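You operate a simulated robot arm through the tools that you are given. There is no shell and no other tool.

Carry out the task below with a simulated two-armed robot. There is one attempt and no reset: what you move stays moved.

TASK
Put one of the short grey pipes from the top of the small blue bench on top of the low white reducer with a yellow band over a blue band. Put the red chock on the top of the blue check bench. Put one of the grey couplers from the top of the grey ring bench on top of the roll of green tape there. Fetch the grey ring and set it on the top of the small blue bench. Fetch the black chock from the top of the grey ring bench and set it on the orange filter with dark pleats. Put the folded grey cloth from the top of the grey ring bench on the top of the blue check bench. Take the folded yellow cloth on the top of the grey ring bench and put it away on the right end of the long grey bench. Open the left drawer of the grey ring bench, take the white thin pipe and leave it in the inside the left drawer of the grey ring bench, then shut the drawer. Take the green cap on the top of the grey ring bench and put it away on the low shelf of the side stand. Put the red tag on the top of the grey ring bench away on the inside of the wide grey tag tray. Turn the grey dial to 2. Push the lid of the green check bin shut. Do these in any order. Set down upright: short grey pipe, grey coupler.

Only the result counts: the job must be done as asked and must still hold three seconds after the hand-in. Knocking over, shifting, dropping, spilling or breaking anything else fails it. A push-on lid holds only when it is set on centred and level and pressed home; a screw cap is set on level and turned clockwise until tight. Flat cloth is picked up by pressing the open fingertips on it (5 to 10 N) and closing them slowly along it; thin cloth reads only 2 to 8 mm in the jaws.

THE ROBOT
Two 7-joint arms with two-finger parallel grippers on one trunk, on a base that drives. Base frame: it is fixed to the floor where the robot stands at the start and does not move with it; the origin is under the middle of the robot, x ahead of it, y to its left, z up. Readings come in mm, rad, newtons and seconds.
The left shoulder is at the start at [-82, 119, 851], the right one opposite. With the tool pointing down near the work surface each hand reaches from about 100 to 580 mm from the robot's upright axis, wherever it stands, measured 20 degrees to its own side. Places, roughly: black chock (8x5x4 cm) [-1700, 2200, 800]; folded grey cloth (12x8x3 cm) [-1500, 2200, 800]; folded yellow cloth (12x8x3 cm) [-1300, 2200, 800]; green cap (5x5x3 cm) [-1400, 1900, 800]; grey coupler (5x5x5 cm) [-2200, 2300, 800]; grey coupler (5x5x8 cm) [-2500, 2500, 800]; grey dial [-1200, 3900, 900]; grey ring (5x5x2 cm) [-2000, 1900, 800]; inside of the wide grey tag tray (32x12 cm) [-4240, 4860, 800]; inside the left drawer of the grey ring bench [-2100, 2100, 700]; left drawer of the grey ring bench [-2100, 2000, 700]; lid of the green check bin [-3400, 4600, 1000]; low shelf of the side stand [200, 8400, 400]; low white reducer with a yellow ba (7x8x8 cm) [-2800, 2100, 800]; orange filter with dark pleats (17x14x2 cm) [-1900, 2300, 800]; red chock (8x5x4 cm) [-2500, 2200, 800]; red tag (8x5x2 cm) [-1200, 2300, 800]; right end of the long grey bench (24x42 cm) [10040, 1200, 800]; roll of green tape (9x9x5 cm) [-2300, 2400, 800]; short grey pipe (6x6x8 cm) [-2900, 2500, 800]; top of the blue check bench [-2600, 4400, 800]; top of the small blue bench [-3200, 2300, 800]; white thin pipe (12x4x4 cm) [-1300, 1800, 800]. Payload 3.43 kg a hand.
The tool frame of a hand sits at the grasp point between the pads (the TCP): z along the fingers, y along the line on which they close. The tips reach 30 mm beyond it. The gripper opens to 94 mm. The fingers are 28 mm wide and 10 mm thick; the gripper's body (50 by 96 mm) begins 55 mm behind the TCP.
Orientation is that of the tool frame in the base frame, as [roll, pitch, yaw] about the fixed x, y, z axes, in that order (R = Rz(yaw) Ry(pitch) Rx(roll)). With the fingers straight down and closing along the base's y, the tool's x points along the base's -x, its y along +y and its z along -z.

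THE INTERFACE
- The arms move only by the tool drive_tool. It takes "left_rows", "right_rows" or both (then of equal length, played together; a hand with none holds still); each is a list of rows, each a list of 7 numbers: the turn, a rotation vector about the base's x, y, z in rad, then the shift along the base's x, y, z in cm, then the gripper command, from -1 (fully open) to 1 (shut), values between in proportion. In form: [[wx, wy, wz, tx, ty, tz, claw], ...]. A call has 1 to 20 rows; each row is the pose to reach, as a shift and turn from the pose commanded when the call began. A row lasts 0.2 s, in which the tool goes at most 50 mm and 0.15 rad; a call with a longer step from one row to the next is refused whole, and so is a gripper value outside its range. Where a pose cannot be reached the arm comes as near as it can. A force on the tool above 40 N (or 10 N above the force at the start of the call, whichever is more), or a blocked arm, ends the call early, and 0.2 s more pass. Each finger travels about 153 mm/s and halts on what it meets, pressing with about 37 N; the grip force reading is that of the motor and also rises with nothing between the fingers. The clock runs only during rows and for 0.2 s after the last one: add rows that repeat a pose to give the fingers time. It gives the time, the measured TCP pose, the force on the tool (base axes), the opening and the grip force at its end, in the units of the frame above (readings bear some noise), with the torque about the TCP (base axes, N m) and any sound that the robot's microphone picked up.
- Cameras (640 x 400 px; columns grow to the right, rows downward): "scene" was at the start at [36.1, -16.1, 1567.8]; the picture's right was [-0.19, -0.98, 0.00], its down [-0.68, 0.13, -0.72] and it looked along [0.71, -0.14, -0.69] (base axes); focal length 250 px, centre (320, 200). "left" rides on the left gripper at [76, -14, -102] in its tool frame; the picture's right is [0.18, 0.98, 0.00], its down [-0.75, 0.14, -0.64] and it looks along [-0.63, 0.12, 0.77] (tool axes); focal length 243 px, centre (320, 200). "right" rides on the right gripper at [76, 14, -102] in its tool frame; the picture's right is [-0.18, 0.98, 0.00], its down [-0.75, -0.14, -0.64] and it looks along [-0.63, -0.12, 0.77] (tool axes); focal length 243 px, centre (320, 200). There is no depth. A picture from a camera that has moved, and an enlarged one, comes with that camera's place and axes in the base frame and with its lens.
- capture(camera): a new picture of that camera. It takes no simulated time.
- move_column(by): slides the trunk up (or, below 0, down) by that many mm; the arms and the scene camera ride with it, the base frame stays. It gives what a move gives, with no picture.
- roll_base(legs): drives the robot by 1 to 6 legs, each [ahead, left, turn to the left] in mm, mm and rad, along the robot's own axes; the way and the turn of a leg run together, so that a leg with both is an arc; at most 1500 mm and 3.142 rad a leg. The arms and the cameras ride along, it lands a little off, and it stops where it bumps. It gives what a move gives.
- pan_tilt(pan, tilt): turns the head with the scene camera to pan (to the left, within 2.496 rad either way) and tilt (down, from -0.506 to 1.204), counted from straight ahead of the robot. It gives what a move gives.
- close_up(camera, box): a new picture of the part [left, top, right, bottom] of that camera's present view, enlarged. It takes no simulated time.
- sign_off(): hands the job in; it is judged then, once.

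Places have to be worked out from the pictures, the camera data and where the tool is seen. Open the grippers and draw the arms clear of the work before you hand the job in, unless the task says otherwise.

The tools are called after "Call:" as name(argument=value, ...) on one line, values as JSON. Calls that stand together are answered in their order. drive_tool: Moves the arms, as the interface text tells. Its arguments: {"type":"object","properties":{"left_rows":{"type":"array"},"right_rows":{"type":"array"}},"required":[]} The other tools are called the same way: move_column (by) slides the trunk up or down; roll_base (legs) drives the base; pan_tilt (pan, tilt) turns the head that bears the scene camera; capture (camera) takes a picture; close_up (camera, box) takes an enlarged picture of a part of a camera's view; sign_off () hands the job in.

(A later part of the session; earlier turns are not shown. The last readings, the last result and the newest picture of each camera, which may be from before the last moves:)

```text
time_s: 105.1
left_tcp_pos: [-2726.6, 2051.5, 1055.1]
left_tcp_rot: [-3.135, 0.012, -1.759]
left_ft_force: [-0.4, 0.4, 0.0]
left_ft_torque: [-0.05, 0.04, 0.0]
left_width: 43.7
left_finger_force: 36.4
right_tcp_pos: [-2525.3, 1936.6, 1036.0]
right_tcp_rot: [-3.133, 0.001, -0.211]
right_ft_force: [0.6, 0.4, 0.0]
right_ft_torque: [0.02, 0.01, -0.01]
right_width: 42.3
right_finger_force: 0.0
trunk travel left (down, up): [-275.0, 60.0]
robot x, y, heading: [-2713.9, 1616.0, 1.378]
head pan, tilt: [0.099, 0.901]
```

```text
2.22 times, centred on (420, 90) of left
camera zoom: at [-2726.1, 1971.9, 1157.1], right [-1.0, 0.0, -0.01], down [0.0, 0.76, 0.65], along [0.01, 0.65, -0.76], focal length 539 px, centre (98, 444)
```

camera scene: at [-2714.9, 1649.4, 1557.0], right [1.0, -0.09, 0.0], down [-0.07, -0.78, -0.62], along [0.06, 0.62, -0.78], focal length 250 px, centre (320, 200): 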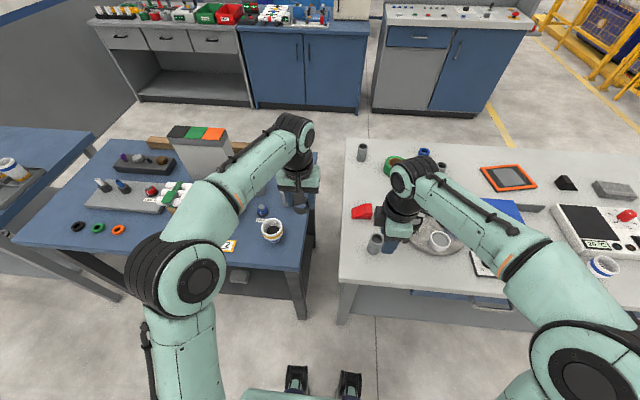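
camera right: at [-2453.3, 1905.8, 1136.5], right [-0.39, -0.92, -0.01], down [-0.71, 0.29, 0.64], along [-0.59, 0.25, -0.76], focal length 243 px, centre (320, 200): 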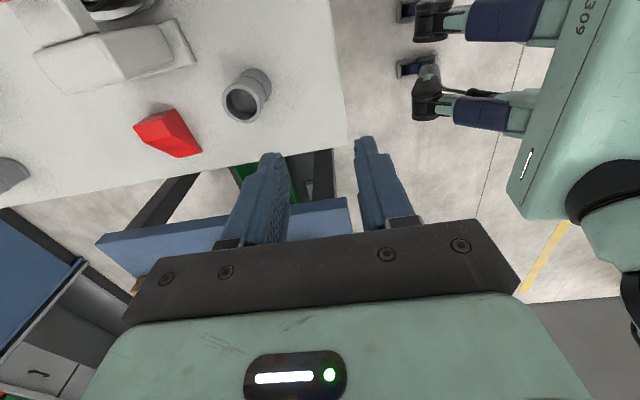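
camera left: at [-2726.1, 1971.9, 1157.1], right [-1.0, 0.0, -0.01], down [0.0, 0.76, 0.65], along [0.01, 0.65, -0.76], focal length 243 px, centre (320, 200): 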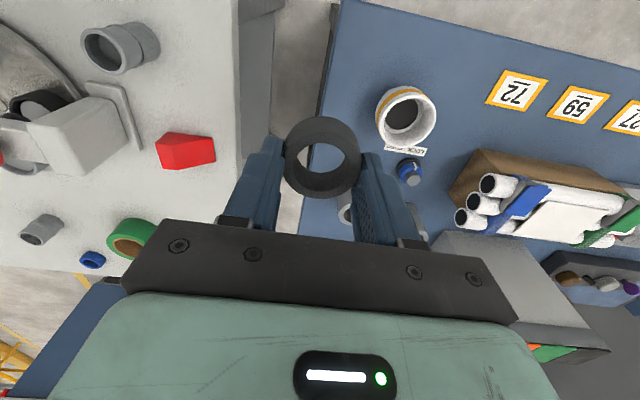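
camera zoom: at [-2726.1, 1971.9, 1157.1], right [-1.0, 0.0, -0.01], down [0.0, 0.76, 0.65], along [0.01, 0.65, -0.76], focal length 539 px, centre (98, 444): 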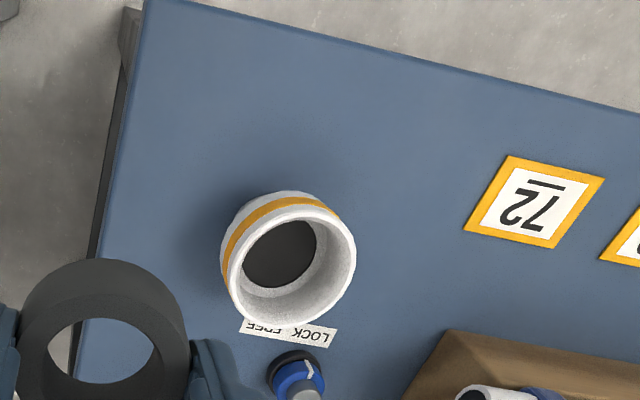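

Geometry is clear: the chock's long axis is at about −0.14 rad, centre (−2512, 2164), thick end towards +x. I move the base 60 mm ahead for reach, then bring the right hand above it, opened wide.

Call:
roll_base(legs=[[60, 0, 0]])

Call:
drive_tool(right_rows=[[0, 0, 0.02, 0.5, 3, -2, -0.7], [0, 0, 0.04, 1, 6, -4, -0.7], [0, 0, 0.06, 1.5, 9, -6, -0.7], [0, 0, 0.06, 1.5, 12, -8, -0.7], [0, 0, 0.06, 1.5, 15, -10, -0.7], [0, 0, 0.06, 1.5, 16.7, -10, -0.7], [0, 0, 0.06, 1.5, 16.7, -10, -0.7]])

Call:
capture(camera="right")

```text
time_s: 106.1
left_tcp_pos: [-2713.3, 2114.1, 1054.0]
left_tcp_rot: [-3.137, 0.012, -1.759]
left_ft_force: [0.0, 0.6, -0.6]
left_ft_torque: [-0.02, 0.02, -0.05]
left_width: 43.8
left_finger_force: 37.0
right_tcp_pos: [-2512.8, 1996.4, 1035.2]
right_tcp_rot: [-3.133, 0.002, -0.21]
right_ft_force: [0.4, 0.1, 1.5]
right_ft_torque: [-0.05, 0.01, 0.0]
right_width: 42.2
right_finger_force: 0.1
trunk travel left (down, up): [-275.0, 60.0]
robot x, y, heading: [-2701.5, 1675.1, 1.38]
head pan, tilt: [0.099, 0.901]
```

```text
time_s: 107.7
left_tcp_pos: [-2714.7, 2112.1, 1054.4]
left_tcp_rot: [-3.135, 0.014, -1.757]
left_ft_force: [0.0, -0.2, -0.6]
left_ft_torque: [-0.03, 0.0, 0.03]
left_width: 43.8
left_finger_force: 37.4
right_tcp_pos: [-2497.3, 2162.4, 935.9]
right_tcp_rot: [-3.132, 0.001, -0.148]
right_ft_force: [0.2, 0.8, 0.4]
right_ft_torque: [0.0, -0.02, 0.0]
right_width: 80.0
right_finger_force: 0.0
trunk travel left (down, up): [-275.0, 60.0]
robot x, y, heading: [-2700.6, 1678.9, 1.38]
head pan, tilt: [0.099, 0.901]
```

```text
taken
camera right: at [-2424.4, 2136.1, 1037.7], right [-0.33, -0.94, -0.01], down [-0.72, 0.25, 0.64], along [-0.61, 0.22, -0.76], focal length 243 px, centre (320, 200)
```

right: 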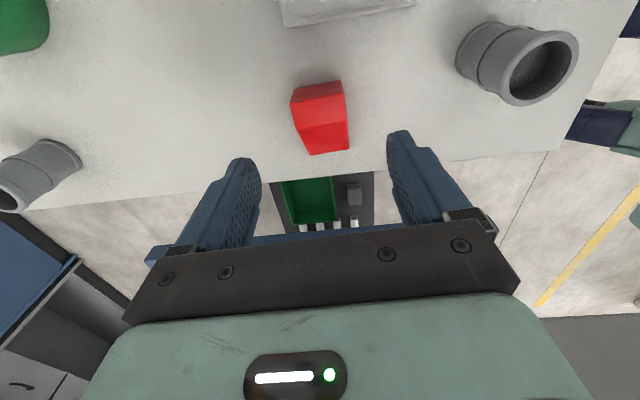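

The chock is well lined up, but the camera housing on the hand's +x side comes over the small press there. I check its height and place before lowering.

Call:
capture(camera="left")

Call:
close_up(camera="scene", box=[340, 140, 500, 260])

```text
taken
camera left: at [-2714.9, 2031.6, 1157.2], right [-1.0, 0.0, -0.01], down [0.0, 0.76, 0.65], along [0.01, 0.65, -0.76], focal length 243 px, centre (320, 200)
```

left: 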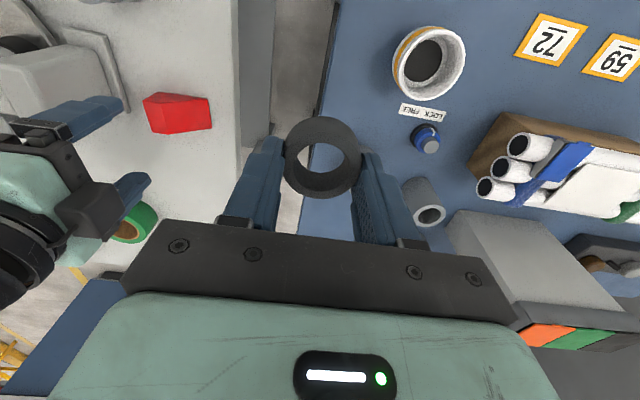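

```text
3.33 times, centred on (420, 200) of scene
camera zoom: at [-2703.3, 1709.1, 1557.0], right [1.0, -0.09, 0.0], down [-0.07, -0.78, -0.62], along [0.06, 0.62, -0.78], focal length 834 px, centre (-13, 200)
```

zoom: 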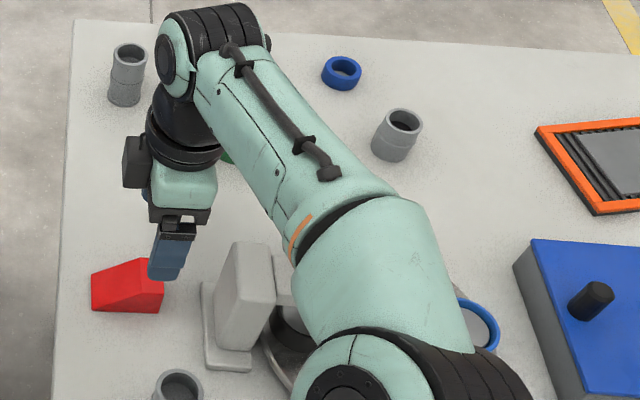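

The camera housing would come down right beside the press, so I rather turn the right hand half round (camera to the −x side) at a safe height, and see whether the arm can do it.

Call:
drive_tool(right_rows=[[0, 0, -0.14, 0, -2, 3, -0.7], [0, 0, -0.28, 0, -4, 6, -0.7], [0, 0, -0.42, 0, -6, 9, -0.7], [0, 0, -0.56, 0, -8, 11, -0.7], [0, 0, -0.7, 0, -8, 11, -0.7], [0, 0, -0.84, 0, -8, 11, -0.7], [0, 0, -0.98, 0, -8, 11, -0.7], [0, 0, -1.12, 0, -8, 11, -0.7], [0, 0, -1.26, 0, -8, 11, -0.7], [0, 0, -1.4, 0, -8, 11, -0.7], [0, 0, -1.54, 0, -8, 11, -0.7]])

Call:
drive_tool(right_rows=[[0, 0, -0.145, 0, 0, 0, -0.7], [0, 0, -0.29, 0, 0, 0, -0.7], [0, 0, -0.435, 0, 0, 0, -0.7], [0, 0, -0.58, 0, 0, 0, -0.7], [0, 0, -0.725, 0, 0, 0, -0.7], [0, 0, -0.87, 0, 0, 0, -0.7], [0, 0, -1.015, 0, 0, 0, -0.7], [0, 0, -1.16, 0, 0, 0, -0.7], [0, 0, -1.305, 0, 0, 0, -0.7], [0, 0, -1.45, 0, 0, 0, -0.7], [0, 0, -1.6, 0, 0, 0, -0.7]])

Call:
capture(camera="scene")

Call:
capture(camera="right")

```text
time_s: 110.1
left_tcp_pos: [-2714.8, 2111.6, 1054.4]
left_tcp_rot: [-3.135, 0.013, -1.757]
left_ft_force: [0.2, -0.8, -0.1]
left_ft_torque: [-0.03, 0.0, 0.0]
left_width: 43.8
left_finger_force: 37.2
right_tcp_pos: [-2497.0, 2083.5, 1044.0]
right_tcp_rot: [-3.133, 0.001, -1.69]
right_ft_force: [-0.5, 0.6, -0.7]
right_ft_torque: [0.02, -0.01, 0.01]
right_width: 80.4
right_finger_force: 0.0
trunk travel left (down, up): [-275.0, 60.0]
robot x, y, heading: [-2701.7, 1676.3, 1.379]
head pan, tilt: [0.099, 0.901]
```

```text
time_s: 112.5
left_tcp_pos: [-2715.1, 2111.3, 1055.3]
left_tcp_rot: [-3.137, 0.014, -1.757]
left_ft_force: [0.7, 0.5, 0.1]
left_ft_torque: [0.0, -0.01, -0.03]
left_width: 43.9
left_finger_force: 37.3
right_tcp_pos: [-2497.2, 2082.9, 1045.1]
right_tcp_rot: [-3.132, 0.003, 2.99]
right_ft_force: [0.2, -0.6, 0.7]
right_ft_torque: [-0.01, 0.03, 0.0]
right_width: 79.7
right_finger_force: 0.1
trunk travel left (down, up): [-275.0, 60.0]
robot x, y, heading: [-2699.6, 1683.0, 1.379]
head pan, tilt: [0.099, 0.901]
```

```text
taken
camera scene: at [-2703.4, 1709.3, 1557.0], right [1.0, -0.09, 0.0], down [-0.07, -0.78, -0.62], along [0.06, 0.62, -0.78], focal length 250 px, centre (320, 200)
```

scene: 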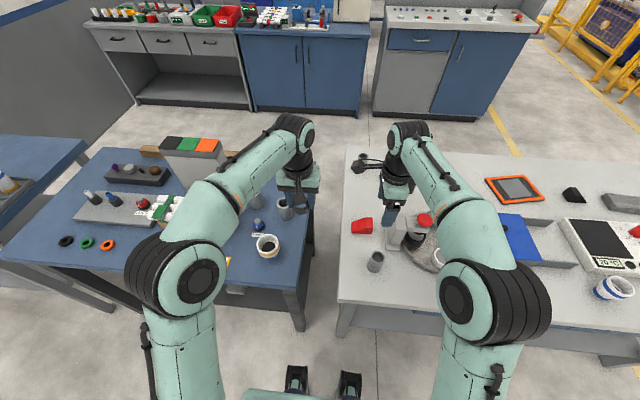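

```text
taken
camera right: at [-2571.6, 2110.2, 1146.6], right [0.33, 0.94, -0.01], down [0.72, -0.25, 0.64], along [0.61, -0.22, -0.76], focal length 243 px, centre (320, 200)
```

right: 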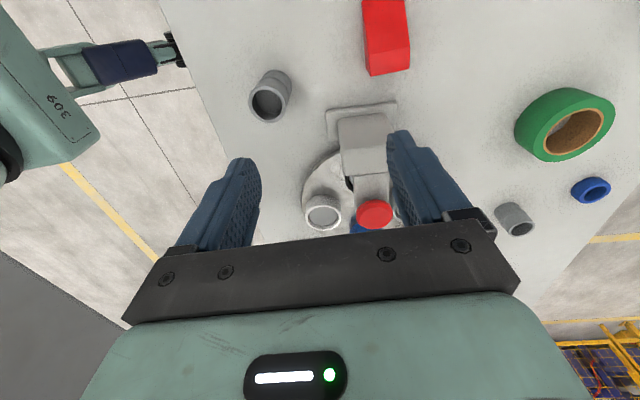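

The half turn worked. I zoom in to see what protrudes from the hand on the press side.

Call:
close_up(camera="scene", box=[330, 110, 490, 280])

Call:
capture(camera="left")

```text
2.35 times, centred on (410, 195) of scene
camera zoom: at [-2703.4, 1709.3, 1557.0], right [1.0, -0.09, 0.0], down [-0.07, -0.78, -0.62], along [0.06, 0.62, -0.78], focal length 589 px, centre (108, 212)
```

zoom: 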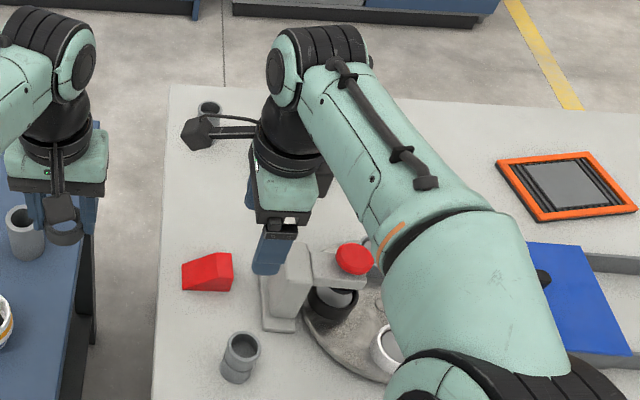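

```text
taken
camera left: at [-2715.0, 2031.7, 1157.2], right [-1.0, 0.0, -0.01], down [0.0, 0.76, 0.65], along [0.01, 0.65, -0.76], focal length 243 px, centre (320, 200)
```

left: 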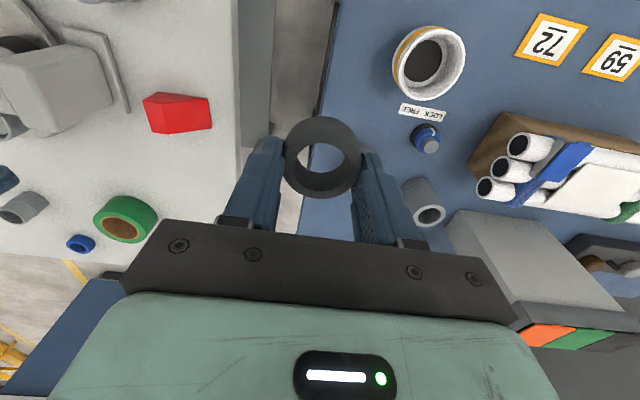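

Now only the slim side faces the press. I move above the chock and lower to TCP z ≈ 836.

Call:
drive_tool(right_rows=[[0, 0, 0, 0, 3, -2, -0.7], [0, 0, 0, 0, 6, -5, -0.7], [0, 0, 0, 0, 7.8, -8, -0.7], [0, 0, 0, 0, 7.8, -12, -0.7], [0, 0, 0, 0, 7.8, -15, -0.7], [0, 0, 0, 0, 7.8, -15, -0.7]])

Call:
capture(camera="right")

Call:
close_up(camera="scene", box=[330, 110, 490, 280])

```text
time_s: 113.9
left_tcp_pos: [-2715.6, 2111.9, 1054.9]
left_tcp_rot: [-3.136, 0.013, -1.758]
left_ft_force: [-0.8, 0.3, -0.1]
left_ft_torque: [0.01, 0.02, -0.01]
left_width: 43.5
left_finger_force: 37.3
right_tcp_pos: [-2497.4, 2162.3, 895.1]
right_tcp_rot: [-3.134, 0.001, 2.993]
right_ft_force: [-0.4, -0.8, -0.2]
right_ft_torque: [-0.01, -0.01, -0.02]
right_width: 80.1
right_finger_force: 0.2
trunk travel left (down, up): [-275.0, 60.0]
robot x, y, heading: [-2700.2, 1680.9, 1.379]
head pan, tilt: [0.099, 0.901]
```

```text
taken
camera right: at [-2571.7, 2188.4, 996.3], right [0.33, 0.94, -0.01], down [0.72, -0.25, 0.64], along [0.61, -0.22, -0.77], focal length 243 px, centre (320, 200)
```

right: 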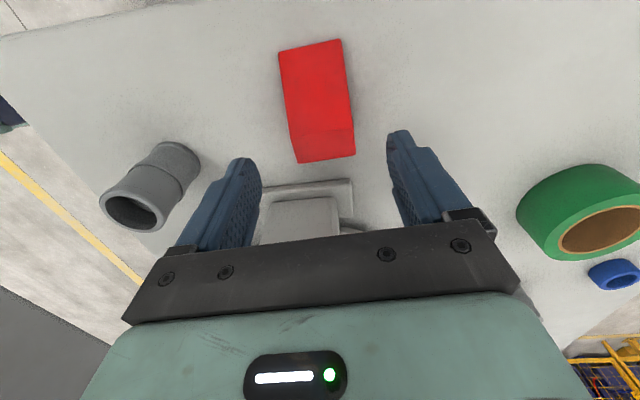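

```text
2.35 times, centred on (410, 195) of scene
camera zoom: at [-2703.5, 1709.1, 1557.0], right [1.0, -0.09, 0.0], down [-0.07, -0.78, -0.62], along [0.06, 0.62, -0.78], focal length 589 px, centre (108, 212)
```

zoom: 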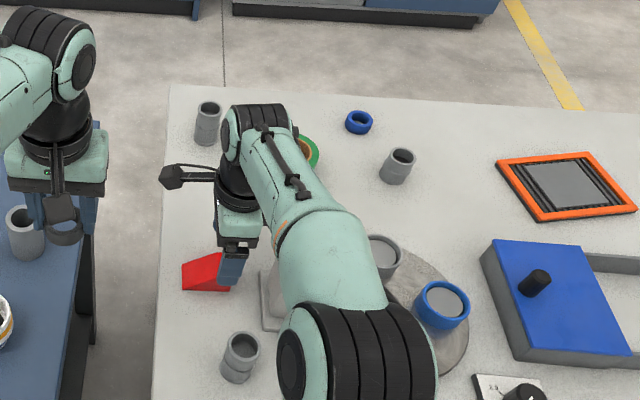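

From apparent sizes, the elbow is well above the press (z ≈ 1200), and the hand is lined up with the chock. I lower the rest and close.

Call:
drive_tool(right_rows=[[0, 0, 0, 0, 0, -2, -0.7], [0, 0, 0, 0, 0, -4, -0.7], [0, 0, 0, 0, 0, -5.2, -0.7], [0, 0, 0, 0, 0, -5.8, -0.7], [0, 0, 0, 0, 0, -5.8, -0.3], [0, 0, 0, 0, 0, -5.8, 0.0], [0, 0, 0, 0, 0, -5.8, 0.3], [0, 0, 0, 0, 0, -5.8, 0.4], [0, 0, 0, 0, 0, -5.8, 0.4]])

Call:
capture(camera="right")

```text
time_s: 115.9
left_tcp_pos: [-2714.5, 2111.9, 1056.3]
left_tcp_rot: [-3.135, 0.014, -1.757]
left_ft_force: [0.4, -0.2, -0.1]
left_ft_torque: [-0.01, -0.02, 0.01]
left_width: 43.5
left_finger_force: 37.0
right_tcp_pos: [-2497.0, 2160.7, 835.7]
right_tcp_rot: [-3.134, 0.002, 2.993]
right_ft_force: [-0.4, -0.5, -0.6]
right_ft_torque: [0.01, -0.03, -0.01]
right_width: 48.7
right_finger_force: 36.4
trunk travel left (down, up): [-275.0, 60.0]
robot x, y, heading: [-2702.4, 1679.0, 1.382]
head pan, tilt: [0.099, 0.901]
```

```text
taken
camera right: at [-2571.7, 2188.8, 937.1], right [0.33, 0.94, -0.01], down [0.72, -0.24, 0.64], along [0.61, -0.22, -0.76], focal length 243 px, centre (320, 200)
```

right: 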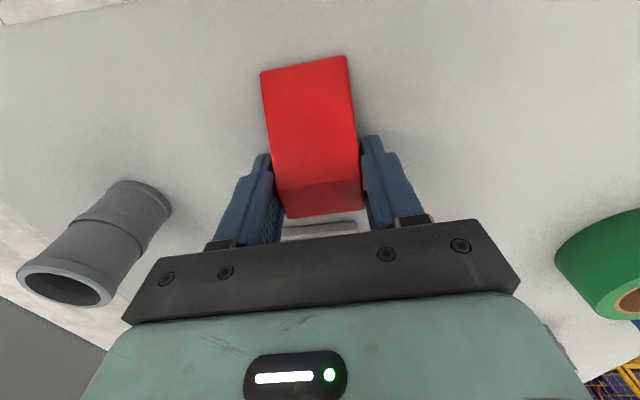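

The chock is gripped at 48.7 mm. I lift it straight up and draw it back to a carrying position.

Call:
drive_tool(right_rows=[[0, 0, 0, 0, 0, 0.5, 0.5], [0, 0, 0, 0, 0, 2, 0.5], [0, 0, 0, 0, 0, 4, 0.5], [0, 0, 0, 0, 0, 7, 0.5], [0, 0, 0, 0, 0, 11, 0.5], [0, 0, 0, 0, 0, 15, 0.5], [0, 0, 0, 0, 0, 19, 0.5], [0, 0, 0, 0, 0, 22, 0.5], [0, 0, 0, 0, -4, 24, 0.5], [0, 0, 0, 0, -8, 24, 0.5], [0, 0, 0, 0, -12, 24, 0.5], [0, 0, 0, 0, -16, 24, 0.5]])

Call:
capture(camera="scene")

```text
time_s: 118.5
left_tcp_pos: [-2715.0, 2109.5, 1056.0]
left_tcp_rot: [-3.137, 0.014, -1.756]
left_ft_force: [0.8, 0.5, -0.4]
left_ft_torque: [0.03, -0.02, -0.02]
left_width: 43.5
left_finger_force: 36.6
right_tcp_pos: [-2497.6, 1998.1, 1076.7]
right_tcp_rot: [-3.136, 0.002, 2.992]
right_ft_force: [0.8, -0.3, -1.2]
right_ft_torque: [0.0, 0.0, 0.03]
right_width: 48.8
right_finger_force: 36.9
right hand out of reach, approached as far as the arm can: row 8
trunk travel left (down, up): [-275.0, 60.0]
robot x, y, heading: [-2699.8, 1681.1, 1.382]
head pan, tilt: [0.099, 0.901]
```

```text
taken
camera scene: at [-2703.0, 1707.9, 1556.9], right [1.0, -0.09, 0.0], down [-0.07, -0.78, -0.62], along [0.06, 0.62, -0.78], focal length 250 px, centre (320, 200)
```

scene: 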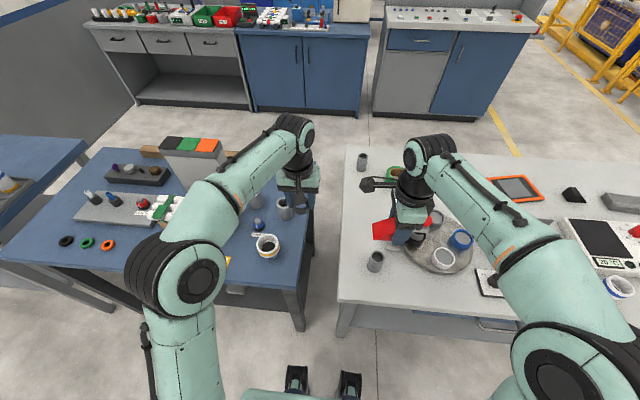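

The chock is up and secure. Now the left hand carries the ring over the free front strip of the blue bench, around (−2905, 2047).

Call:
drive_tool(left_rows=[[0, 0, 0, -4, -1.5, 0, 0.5], [0, 0, 0, -8, -3, 0, 0.5], [0, 0, 0, -12, -4.5, 0, 0.5], [0, 0, 0, -16, -5.5, -2, 0.5], [0, 0, 0, -19, -6.3, -5, 0.5], [0, 0, 0, -19, -6.3, -9, 0.5], [0, 0, 0, -19, -6.3, -12, 0.5], [0, 0, 0, -19, -6.3, -12, 0.5]])

Call:
capture(camera="left")

Call:
capture(camera="scene")

```text
time_s: 120.3
left_tcp_pos: [-2904.4, 2049.1, 935.8]
left_tcp_rot: [-3.136, 0.014, -1.757]
left_ft_force: [-0.5, -0.1, -0.7]
left_ft_torque: [0.01, -0.01, 0.03]
left_width: 43.5
left_finger_force: 37.0
right_tcp_pos: [-2498.2, 2000.9, 1076.5]
right_tcp_rot: [-3.133, 0.002, 2.996]
right_ft_force: [-0.2, -0.4, -0.5]
right_ft_torque: [0.01, 0.0, -0.04]
right_width: 48.6
right_finger_force: 37.0
trunk travel left (down, up): [-275.0, 60.0]
robot x, y, heading: [-2698.9, 1675.2, 1.383]
head pan, tilt: [0.099, 0.901]
```

```text
taken
camera left: at [-2904.2, 1968.4, 1037.7], right [-1.0, 0.0, -0.01], down [0.0, 0.76, 0.65], along [0.01, 0.65, -0.76], focal length 243 px, centre (320, 200)
```

left: 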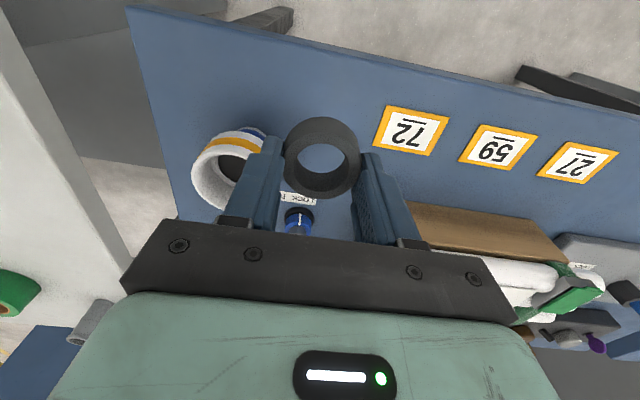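

```text
taken
camera scene: at [-2703.3, 1709.2, 1557.0], right [1.0, -0.09, 0.0], down [-0.07, -0.78, -0.62], along [0.06, 0.62, -0.78], focal length 250 px, centre (320, 200)
```

scene: 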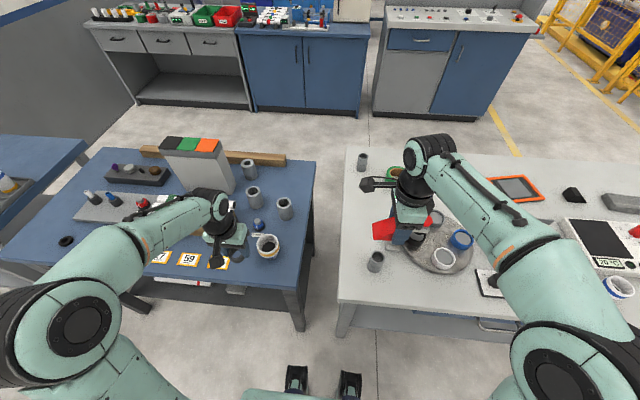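

The spot below is free on all sides. I lower until the ring touches the bench.

Call:
drive_tool(left_rows=[[0, 0, 0, 0, 0, -3, 0.5], [0, 0, 0, 0, 0, -6, 0.5], [0, 0, 0, 0, 0, -8, 0.5], [0, 0, 0, 0, 0, -9, 0.5], [0, 0, 0, 0, 0, -9.5, 0.5], [0, 0, 0, 0, 0, -10, 0.5], [0, 0, 0, 0, 0, -10.4, 0.5], [0, 0, 0, 0, 0, -10.8, 0.5], [0, 0, 0, 0, 0, -11.2, 0.5]])

Call:
capture(camera="left")

```text
time_s: 122.2
left_tcp_pos: [-2904.6, 2048.2, 832.4]
left_tcp_rot: [-3.139, 0.019, -1.755]
left_ft_force: [0.0, -8.9, 21.6]
left_ft_torque: [-0.46, 0.31, 0.1]
left_width: 43.7
left_finger_force: 37.2
right_tcp_pos: [-2496.9, 1999.2, 1075.7]
right_tcp_rot: [-3.134, 0.001, 2.994]
right_ft_force: [-0.4, -0.2, -1.2]
right_ft_torque: [-0.01, 0.0, 0.0]
right_width: 48.4
right_finger_force: 36.8
trunk travel left (down, up): [-275.0, 60.0]
robot x, y, heading: [-2699.7, 1674.8, 1.383]
head pan, tilt: [0.099, 0.901]
stopped in row 9 (left hand): the force on the tool passed its limit at 46 N (the readings are from after the stop); the commanded pose is now the measured one
```

```text
taken
camera left: at [-2904.9, 1967.9, 933.4], right [-1.0, 0.0, -0.01], down [0.0, 0.76, 0.66], along [0.01, 0.66, -0.76], focal length 243 px, centre (320, 200)
```

left: 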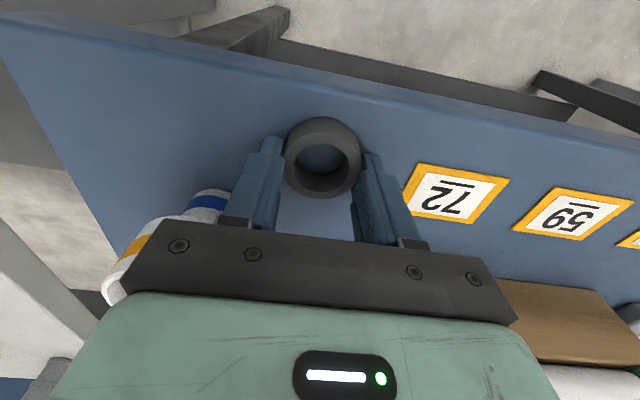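

The ring touches down at TCP z 832. I open a little and rise straight up.

Call:
drive_tool(left_rows=[[0, 0, 0, 0, 0, 0.1, 0.2], [0, 0, 0, 0, 0, 0.1, -0.1], [0, 0, 0, 0, 0, 0.1, -0.2], [0, 0, 0, 0, 0, 0.1, -0.2], [0, 0, 0, 0, 0, 2, -0.2], [0, 0, 0, 0, 0, 5, -0.2], [0, 0, 0, 0, 0, 9, -0.2], [0, 0, 0, 0, 0, 13, -0.2], [0, 0, 0, 0, 0, 17, -0.5], [0, 0, 0, 0, 0, 21, -0.8], [0, 0, 0, 0, 0, 21, -0.8]])

Call:
capture(camera="left")

```text
time_s: 124.6
left_tcp_pos: [-2904.2, 2047.7, 1042.2]
left_tcp_rot: [-3.139, 0.021, -1.755]
left_ft_force: [0.3, -0.4, -0.8]
left_ft_torque: [-0.01, 0.0, 0.02]
left_width: 84.5
left_finger_force: 0.0
right_tcp_pos: [-2497.7, 2000.4, 1075.6]
right_tcp_rot: [-3.133, 0.003, 2.996]
right_ft_force: [0.1, 0.2, -1.1]
right_ft_torque: [0.01, -0.03, -0.04]
right_width: 48.7
right_finger_force: 36.5
trunk travel left (down, up): [-275.0, 60.0]
robot x, y, heading: [-2704.7, 1676.1, 1.383]
head pan, tilt: [0.099, 0.901]
```

```text
taken
camera left: at [-2904.2, 1967.5, 1142.8], right [-1.0, 0.0, -0.01], down [0.0, 0.76, 0.66], along [0.01, 0.66, -0.76], focal length 243 px, centre (320, 200)
```

left: 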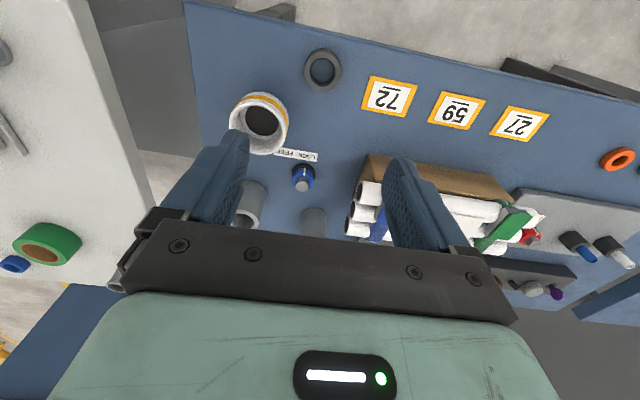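

The ring stands on the blue bench. Next the short grey pipe nearest the reducer, at about (−2776, 2250); I shift the base left and slightly ahead so the left hand can reach both.

Call:
roll_base(legs=[[0, 187, 0], [30, 0, 0]])

Call:
drive_tool(left_rows=[[0, 0, 0, 4, 1, 0, -1], [0, 0, 0, 8, 2, 0, -1], [0, 0, 0, 12, 4, 0, -1], [0, 0, 0, 16, 6, 0, -1], [0, 0, 0, 20, 8, 0, -1], [0, 0, 0, 24, 8, 0, -1], [0, 0, 0, 24, 8, 0, -1]])

Call:
capture(camera="left")

Call:
capture(camera="scene")

```text
time_s: 127.3
left_tcp_pos: [-3091.7, 2106.7, 1039.0]
left_tcp_rot: [-3.139, 0.015, -1.745]
left_ft_force: [0.9, 1.8, -0.1]
left_ft_torque: [-0.08, 0.02, 0.03]
left_width: 84.5
left_finger_force: 0.0
right_tcp_pos: [-2683.8, 2064.1, 1074.3]
right_tcp_rot: [-3.13, 0.002, 3.005]
right_ft_force: [0.5, 1.5, -1.9]
right_ft_torque: [-0.09, 0.05, 0.04]
right_width: 49.0
right_finger_force: 36.6
trunk travel left (down, up): [-275.0, 60.0]
robot x, y, heading: [-2881.3, 1732.4, 1.398]
head pan, tilt: [0.099, 0.901]
```

```text
time_s: 128.9
left_tcp_pos: [-2850.5, 2181.9, 1039.9]
left_tcp_rot: [-3.138, 0.018, -1.745]
left_ft_force: [-0.3, -0.2, -0.5]
left_ft_torque: [-0.02, 0.02, -0.04]
left_width: 94.2
left_finger_force: 0.2
right_tcp_pos: [-2686.3, 2058.7, 1075.5]
right_tcp_rot: [-3.132, 0.001, 3.005]
right_ft_force: [-0.4, -0.8, -1.3]
right_ft_torque: [-0.02, -0.03, 0.01]
right_width: 48.6
right_finger_force: 37.3
trunk travel left (down, up): [-275.0, 60.0]
robot x, y, heading: [-2884.0, 1732.5, 1.392]
head pan, tilt: [0.099, 0.901]
```

```text
taken
camera left: at [-2849.5, 2101.1, 1142.2], right [-1.0, -0.01, -0.01], down [-0.01, 0.76, 0.66], along [0.0, 0.66, -0.76], focal length 243 px, centre (320, 200)
```

left: 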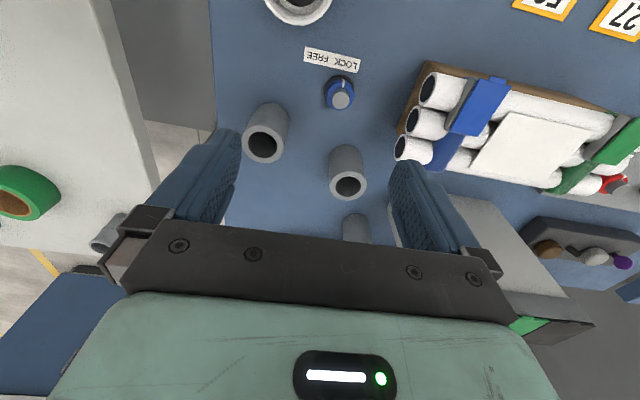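

```text
taken
camera scene: at [-2889.2, 1765.4, 1557.0], right [1.0, -0.08, 0.0], down [-0.06, -0.78, -0.62], along [0.05, 0.62, -0.78], focal length 250 px, centre (320, 200)
```

scene: 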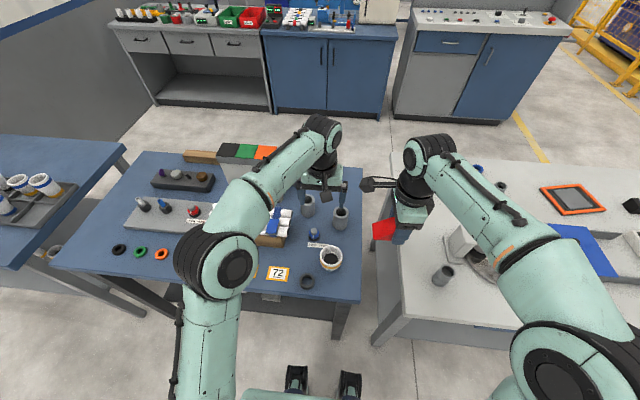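

Pipe 1 measures to (−2780, 2245), the reducer to (−2834, 2087), both with tops at about z 880. I move the left hand above the pipe.

Call:
drive_tool(left_rows=[[0, 0, 0, 2.5, 2, 0, -1], [0, 0, 0, 5, 4, 0, -1], [0, 0, 0, 7, 6.3, -2, -1], [0, 0, 0, 7, 6.3, -6, -1], [0, 0, 0, 7, 6.3, -9, -1], [0, 0, 0, 7, 6.3, -9, -1]])

Call:
capture(camera="left")

```text
time_s: 130.3
left_tcp_pos: [-2789.4, 2243.4, 950.6]
left_tcp_rot: [-3.136, 0.018, -1.74]
left_ft_force: [-0.5, 0.7, 0.2]
left_ft_torque: [-0.02, 0.03, 0.01]
left_width: 93.9
left_finger_force: 0.1
left hand out of reach, approached as far as the arm can: row 2, 3, 4
right_tcp_pos: [-2690.5, 2060.1, 1075.9]
right_tcp_rot: [-3.133, 0.003, 3.009]
right_ft_force: [0.2, -1.0, -1.2]
right_ft_torque: [0.03, -0.02, 0.0]
right_width: 48.6
right_finger_force: 37.6
trunk travel left (down, up): [-275.0, 60.0]
robot x, y, heading: [-2885.3, 1732.5, 1.399]
head pan, tilt: [0.099, 0.901]
```

```text
taken
camera left: at [-2788.4, 2162.4, 1051.8], right [-1.0, -0.01, -0.01], down [-0.02, 0.76, 0.65], along [0.0, 0.65, -0.76], focal length 243 px, centre (320, 200)
```

left: 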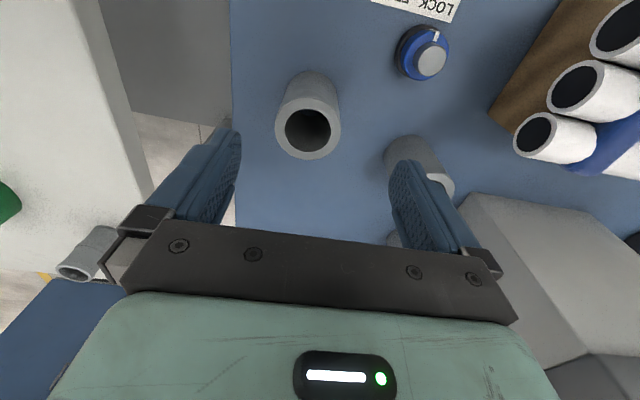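

The pipe's rim is 9 mm to the +x side; otherwise aligned. I correct and lower to grip its upper part.

Call:
drive_tool(left_rows=[[0, 0, 0, 0.9, 0.1, -2, -1], [0, 0, 0, 0.9, 0.1, -4, -1], [0, 0, 0, 0.9, 0.1, -6, -1], [0, 0, 0, 0.9, 0.1, -7.5, -1], [0, 0, 0, 0.9, 0.1, -9, -1], [0, 0, 0, 0.9, 0.1, -9, -1]])

Call:
capture(camera="left")

```text
time_s: 131.7
left_tcp_pos: [-2774.8, 2252.7, 860.5]
left_tcp_rot: [-3.138, 0.017, -1.736]
left_ft_force: [0.0, -1.0, -1.3]
left_ft_torque: [0.02, 0.06, -0.01]
left_width: 93.9
left_finger_force: 0.0
left hand out of reach, approached as far as the arm can: row 3, 4, 5, 6
right_tcp_pos: [-2690.3, 2061.8, 1074.8]
right_tcp_rot: [-3.134, 0.002, 3.012]
right_ft_force: [0.4, 0.6, -1.9]
right_ft_torque: [-0.03, 0.03, 0.0]
right_width: 48.7
right_finger_force: 36.5
trunk travel left (down, up): [-275.0, 60.0]
robot x, y, heading: [-2887.0, 1735.5, 1.4]
head pan, tilt: [0.099, 0.901]
```

```text
taken
camera left: at [-2774.4, 2172.6, 961.7], right [-1.0, -0.02, -0.01], down [-0.02, 0.76, 0.65], along [-0.01, 0.65, -0.76], focal length 243 px, centre (320, 200)
```

left: 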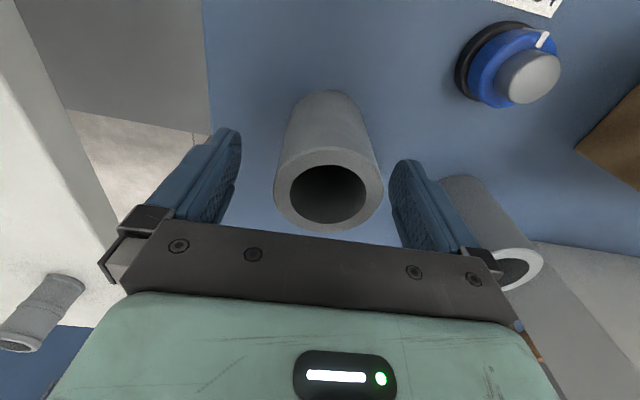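

The hand overshot about 10 mm in y; I correct by (−3, −10) mm and then close.

Call:
drive_tool(left_rows=[[0, 0, 0, -0.3, -0.6, 0, -1], [0, 0, 0, -0.3, -1.0, 0, -1], [0, 0, 0, -0.3, -1.0, 0, -1]])

Call:
capture(camera="left")

```text
time_s: 132.5
left_tcp_pos: [-2777.5, 2251.9, 862.4]
left_tcp_rot: [-3.139, 0.017, -1.738]
left_ft_force: [0.4, -0.5, 0.1]
left_ft_torque: [-0.01, 0.01, -0.03]
left_width: 93.9
left_finger_force: 0.1
left hand out of reach, approached as far as the arm can: row 1, 2, 3
right_tcp_pos: [-2695.9, 2062.2, 1075.7]
right_tcp_rot: [-3.134, 0.004, 3.012]
right_ft_force: [0.5, -0.4, -0.7]
right_ft_torque: [0.02, 0.03, 0.0]
right_width: 48.6
right_finger_force: 37.3
trunk travel left (down, up): [-275.0, 60.0]
robot x, y, heading: [-2893.7, 1737.2, 1.4]
head pan, tilt: [0.099, 0.901]
```

```text
taken
camera left: at [-2777.5, 2172.4, 963.8], right [-1.0, -0.02, -0.01], down [-0.02, 0.76, 0.65], along [-0.01, 0.65, -0.76], focal length 243 px, centre (320, 200)
```

left: 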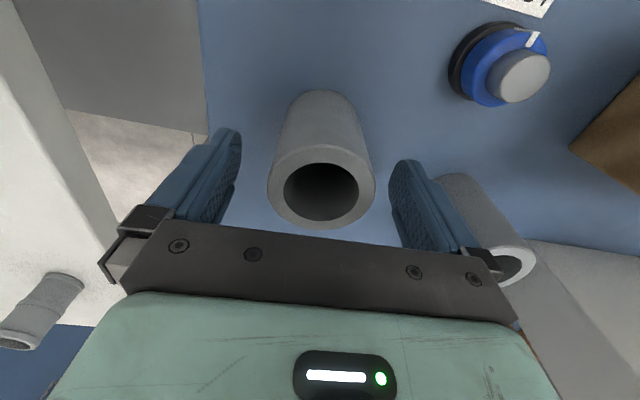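

The base seems to be creeping left while the arm reports "out of reach" — something may be touching. I look at the scene before anything else.

Call:
capture(camera="scene")

Call:
capture(camera="right")

```text
taken
camera scene: at [-2896.1, 1767.2, 1557.0], right [1.0, -0.07, 0.0], down [-0.06, -0.78, -0.62], along [0.04, 0.62, -0.78], focal length 250 px, centre (320, 200)
```

scene: 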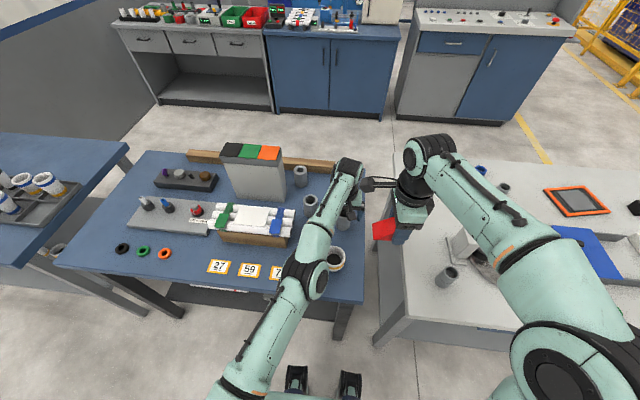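

```text
taken
camera right: at [-2770.3, 2087.8, 1177.0], right [0.31, 0.95, -0.01], down [0.73, -0.23, 0.65], along [0.61, -0.21, -0.76], focal length 243 px, centre (320, 200)
```

right: 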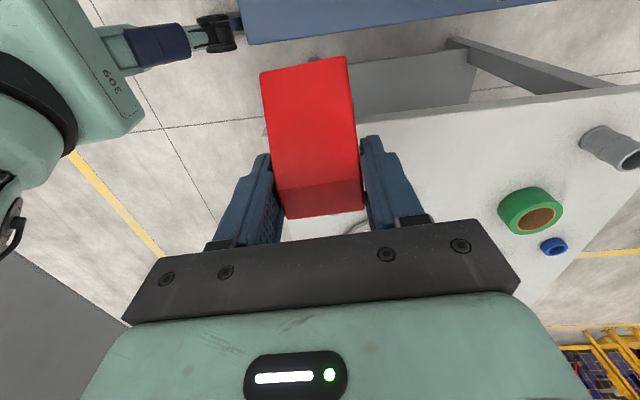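

I zoom in on the left arm's surroundings to find any contact.

Call:
close_up(camera="scene", box=[210, 130, 410, 330])

Call:
drive_tool(left_rows=[[0, 0, 0, 0, 0, 0, -1]])

```text
2.00 times, centred on (310, 230) of scene
camera zoom: at [-2896.1, 1767.2, 1557.0], right [1.0, -0.07, 0.0], down [-0.06, -0.78, -0.62], along [0.04, 0.62, -0.78], focal length 500 px, centre (340, 140)
```

zoom: 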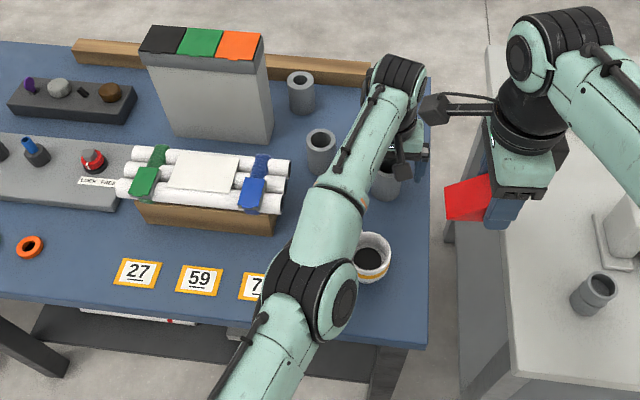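

```text
time_s: 132.9
left_tcp_pos: [-2767.8, 2251.2, 862.7]
left_tcp_rot: [-3.139, 0.015, -1.743]
left_ft_force: [1.0, -0.3, -0.5]
left_ft_torque: [-0.04, 0.04, 0.01]
left_width: 93.9
left_finger_force: 0.0
right_tcp_pos: [-2686.3, 2059.0, 1075.1]
right_tcp_rot: [-3.132, 0.002, 3.008]
right_ft_force: [0.7, -1.4, -0.3]
right_ft_torque: [0.03, 0.02, 0.01]
right_width: 48.6
right_finger_force: 37.3
trunk travel left (down, up): [-275.0, 60.0]
robot x, y, heading: [-2884.0, 1731.3, 1.394]
head pan, tilt: [0.099, 0.901]
```

The base has settled back; it was only sway as the stretched arm hit its reach. I look at the alignment now.

Call:
capture(camera="left")

```text
taken
camera left: at [-2767.8, 2169.5, 963.9], right [-1.0, -0.01, -0.01], down [-0.01, 0.76, 0.65], along [0.0, 0.65, -0.76], focal length 243 px, centre (320, 200)
```

left: 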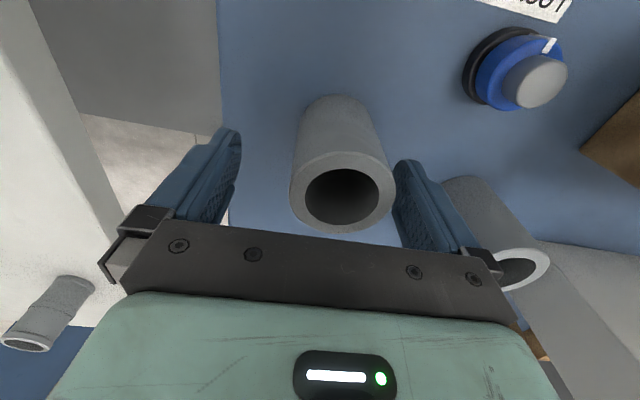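

I move the hand 9 mm to −x and 8 mm back, with settling time, and check.

Call:
drive_tool(left_rows=[[0, 0, 0, -0.4, -0.4, 0, -1], [0, 0, 0, -0.9, -0.9, 0, -1], [0, 0, 0, -0.9, -0.9, 0, -1], [0, 0, 0, -0.9, -0.9, 0, -1], [0, 0, 0, -0.9, -0.9, 0, -1]])

Call:
capture(camera="left")

```text
time_s: 134.1
left_tcp_pos: [-2775.6, 2253.0, 865.0]
left_tcp_rot: [-3.137, 0.014, -1.738]
left_ft_force: [-0.9, 0.1, 0.4]
left_ft_torque: [0.04, -0.09, -0.01]
left_width: 93.9
left_finger_force: 0.0
left hand out of reach, approached as far as the arm can: row 1, 2, 3, 4, 5
right_tcp_pos: [-2690.0, 2061.4, 1075.1]
right_tcp_rot: [-3.132, 0.0, 3.011]
right_ft_force: [-0.2, -0.6, -0.1]
right_ft_torque: [0.04, -0.05, 0.02]
right_width: 48.7
right_finger_force: 37.4
trunk travel left (down, up): [-275.0, 60.0]
robot x, y, heading: [-2885.7, 1734.5, 1.398]
head pan, tilt: [0.099, 0.901]
```

```text
taken
camera left: at [-2774.6, 2172.2, 967.4], right [-1.0, -0.02, -0.01], down [-0.02, 0.76, 0.65], along [-0.01, 0.65, -0.76], focal length 243 px, centre (320, 200)
```

left: 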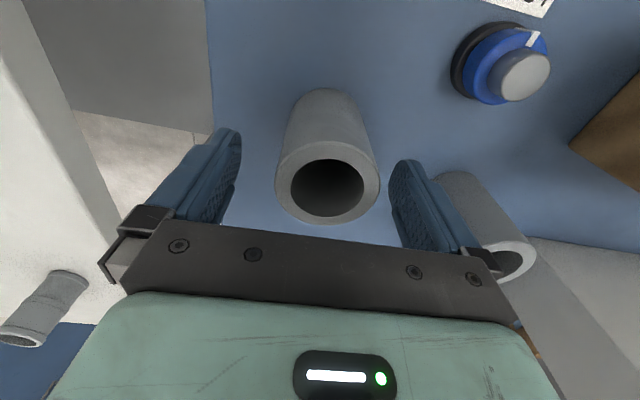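

Backing the hand has no effect: the arm is stretched out from this stand. I raise the hand clear and shift the base right, so the pipe lies to the left hand's own side.

Call:
drive_tool(left_rows=[[0, 0, 0, 0, 0, 2, -1], [0, 0, 0, 0, 0, 5, -1], [0, 0, 0, 0, 0, 8, -1], [0, 0, 0, 0, -2, 12, -1], [0, 0, 0, -2, -5, 15, -1], [0, 0, 0, -5, -8, 17, -1], [0, 0, 0, -8, -10, 18, -1], [0, 0, 0, -8, -10, 18, -1]])

Call:
roll_base(legs=[[0, -115, 0], [0, 0, -0.015]])

Call:
capture(camera="scene")

Call:
capture(camera="left")

```text
time_s: 135.9
left_tcp_pos: [-2814.8, 2208.6, 1062.4]
left_tcp_rot: [-3.14, 0.018, -1.743]
left_ft_force: [-0.3, -0.2, 0.4]
left_ft_torque: [0.03, -0.03, -0.03]
left_width: 94.0
left_finger_force: 0.1
left hand out of reach, approached as far as the arm can: row 2, 3, 4, 5, 6, 7, 8
right_tcp_pos: [-2685.0, 2060.3, 1075.1]
right_tcp_rot: [-3.132, 0.002, 3.01]
right_ft_force: [-0.5, 0.2, -1.0]
right_ft_torque: [0.04, 0.01, 0.03]
right_width: 48.9
right_finger_force: 36.7
trunk travel left (down, up): [-275.0, 60.0]
robot x, y, heading: [-2885.5, 1734.9, 1.395]
head pan, tilt: [0.099, 0.901]
```

```text
time_s: 136.6
left_tcp_pos: [-2816.2, 2209.3, 1062.3]
left_tcp_rot: [-3.136, 0.017, -1.74]
left_ft_force: [-0.5, -0.5, 0.4]
left_ft_torque: [0.02, 0.02, 0.03]
left_width: 94.0
left_finger_force: 0.0
right_tcp_pos: [-2687.5, 2060.7, 1075.1]
right_tcp_rot: [-3.134, 0.0, 3.009]
right_ft_force: [-0.1, -0.6, -0.6]
right_ft_torque: [-0.03, -0.05, 0.0]
right_width: 48.8
right_finger_force: 37.1
trunk travel left (down, up): [-275.0, 60.0]
robot x, y, heading: [-2885.1, 1733.6, 1.397]
head pan, tilt: [0.099, 0.901]
stopped in leg 1: the robot was blocked; the commanded pose is now the measured one
```

```text
taken
camera scene: at [-2887.5, 1765.0, 1557.0], right [1.0, -0.07, 0.0], down [-0.06, -0.78, -0.62], along [0.05, 0.62, -0.78], focal length 250 px, centre (320, 200)
```

scene: 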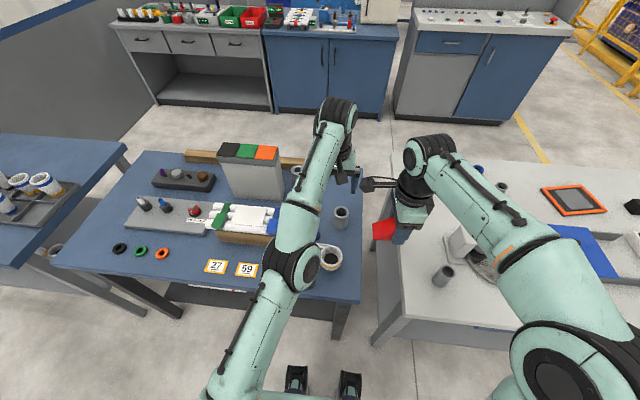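

```text
taken
camera left: at [-2815.0, 2129.4, 1163.5], right [-1.0, -0.02, -0.01], down [-0.02, 0.76, 0.65], along [-0.01, 0.65, -0.76], focal length 243 px, centre (320, 200)
```

left: 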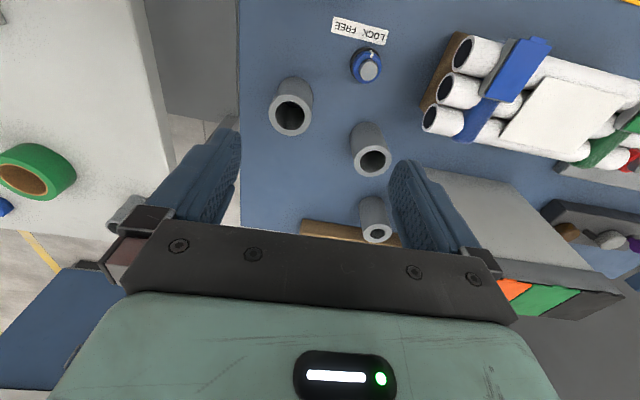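

The right hand's camera hangs right beside the left wrist — the arms hinder each other, which explains the reach limits. I move the right hand with the chock away to the right first.

Call:
drive_tool(right_rows=[[0, 0, 0, 3, -2, 0.5, 0.5], [0, 0, 0, 6, -4, 1, 0.5], [0, 0, 0, 9, -6, 1.5, 0.5], [0, 0, 0, 12, -8, 2, 0.5], [0, 0, 0, 14, -10, 2, 0.5], [0, 0, 0, 14, -10, 2, 0.5]])

Call:
roll_base(legs=[[0, -60, 0]])

Call:
capture(camera="scene")

```text
time_s: 138.0
left_tcp_pos: [-2816.2, 2208.8, 1061.5]
left_tcp_rot: [-3.139, 0.018, -1.741]
left_ft_force: [-0.6, -0.8, 0.1]
left_ft_torque: [-0.02, -0.02, -0.02]
left_width: 94.0
left_finger_force: 0.0
right_tcp_pos: [-2547.2, 1960.6, 1096.6]
right_tcp_rot: [-3.131, 0.002, 3.011]
right_ft_force: [0.2, 0.6, -1.2]
right_ft_torque: [-0.03, -0.01, 0.0]
right_width: 48.7
right_finger_force: 36.5
trunk travel left (down, up): [-275.0, 60.0]
robot x, y, heading: [-2885.0, 1729.5, 1.399]
head pan, tilt: [0.099, 0.901]
```

```text
time_s: 139.1
left_tcp_pos: [-2776.0, 2201.7, 1062.1]
left_tcp_rot: [3.141, 0.016, -1.736]
left_ft_force: [1.0, -0.8, 0.2]
left_ft_torque: [0.05, 0.01, 0.01]
left_width: 93.7
left_finger_force: 0.0
right_tcp_pos: [-2504.9, 1951.7, 1095.5]
right_tcp_rot: [-3.134, -0.001, 3.013]
right_ft_force: [0.5, -0.6, -0.9]
right_ft_torque: [-0.04, 0.02, 0.02]
right_width: 48.7
right_finger_force: 36.9
trunk travel left (down, up): [-275.0, 60.0]
robot x, y, heading: [-2841.9, 1724.3, 1.402]
head pan, tilt: [0.099, 0.901]
stopped in leg 1: the robot was blocked; the commanded pose is now the measured one
```

```text
taken
camera scene: at [-2844.3, 1755.8, 1557.0], right [1.0, -0.07, 0.0], down [-0.06, -0.78, -0.62], along [0.04, 0.62, -0.78], focal length 250 px, centre (320, 200)
```

scene: 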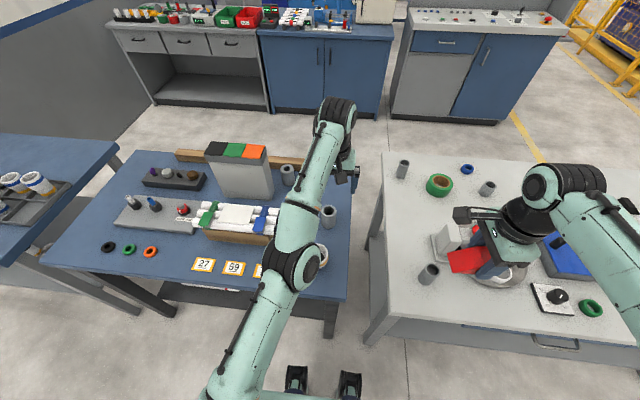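

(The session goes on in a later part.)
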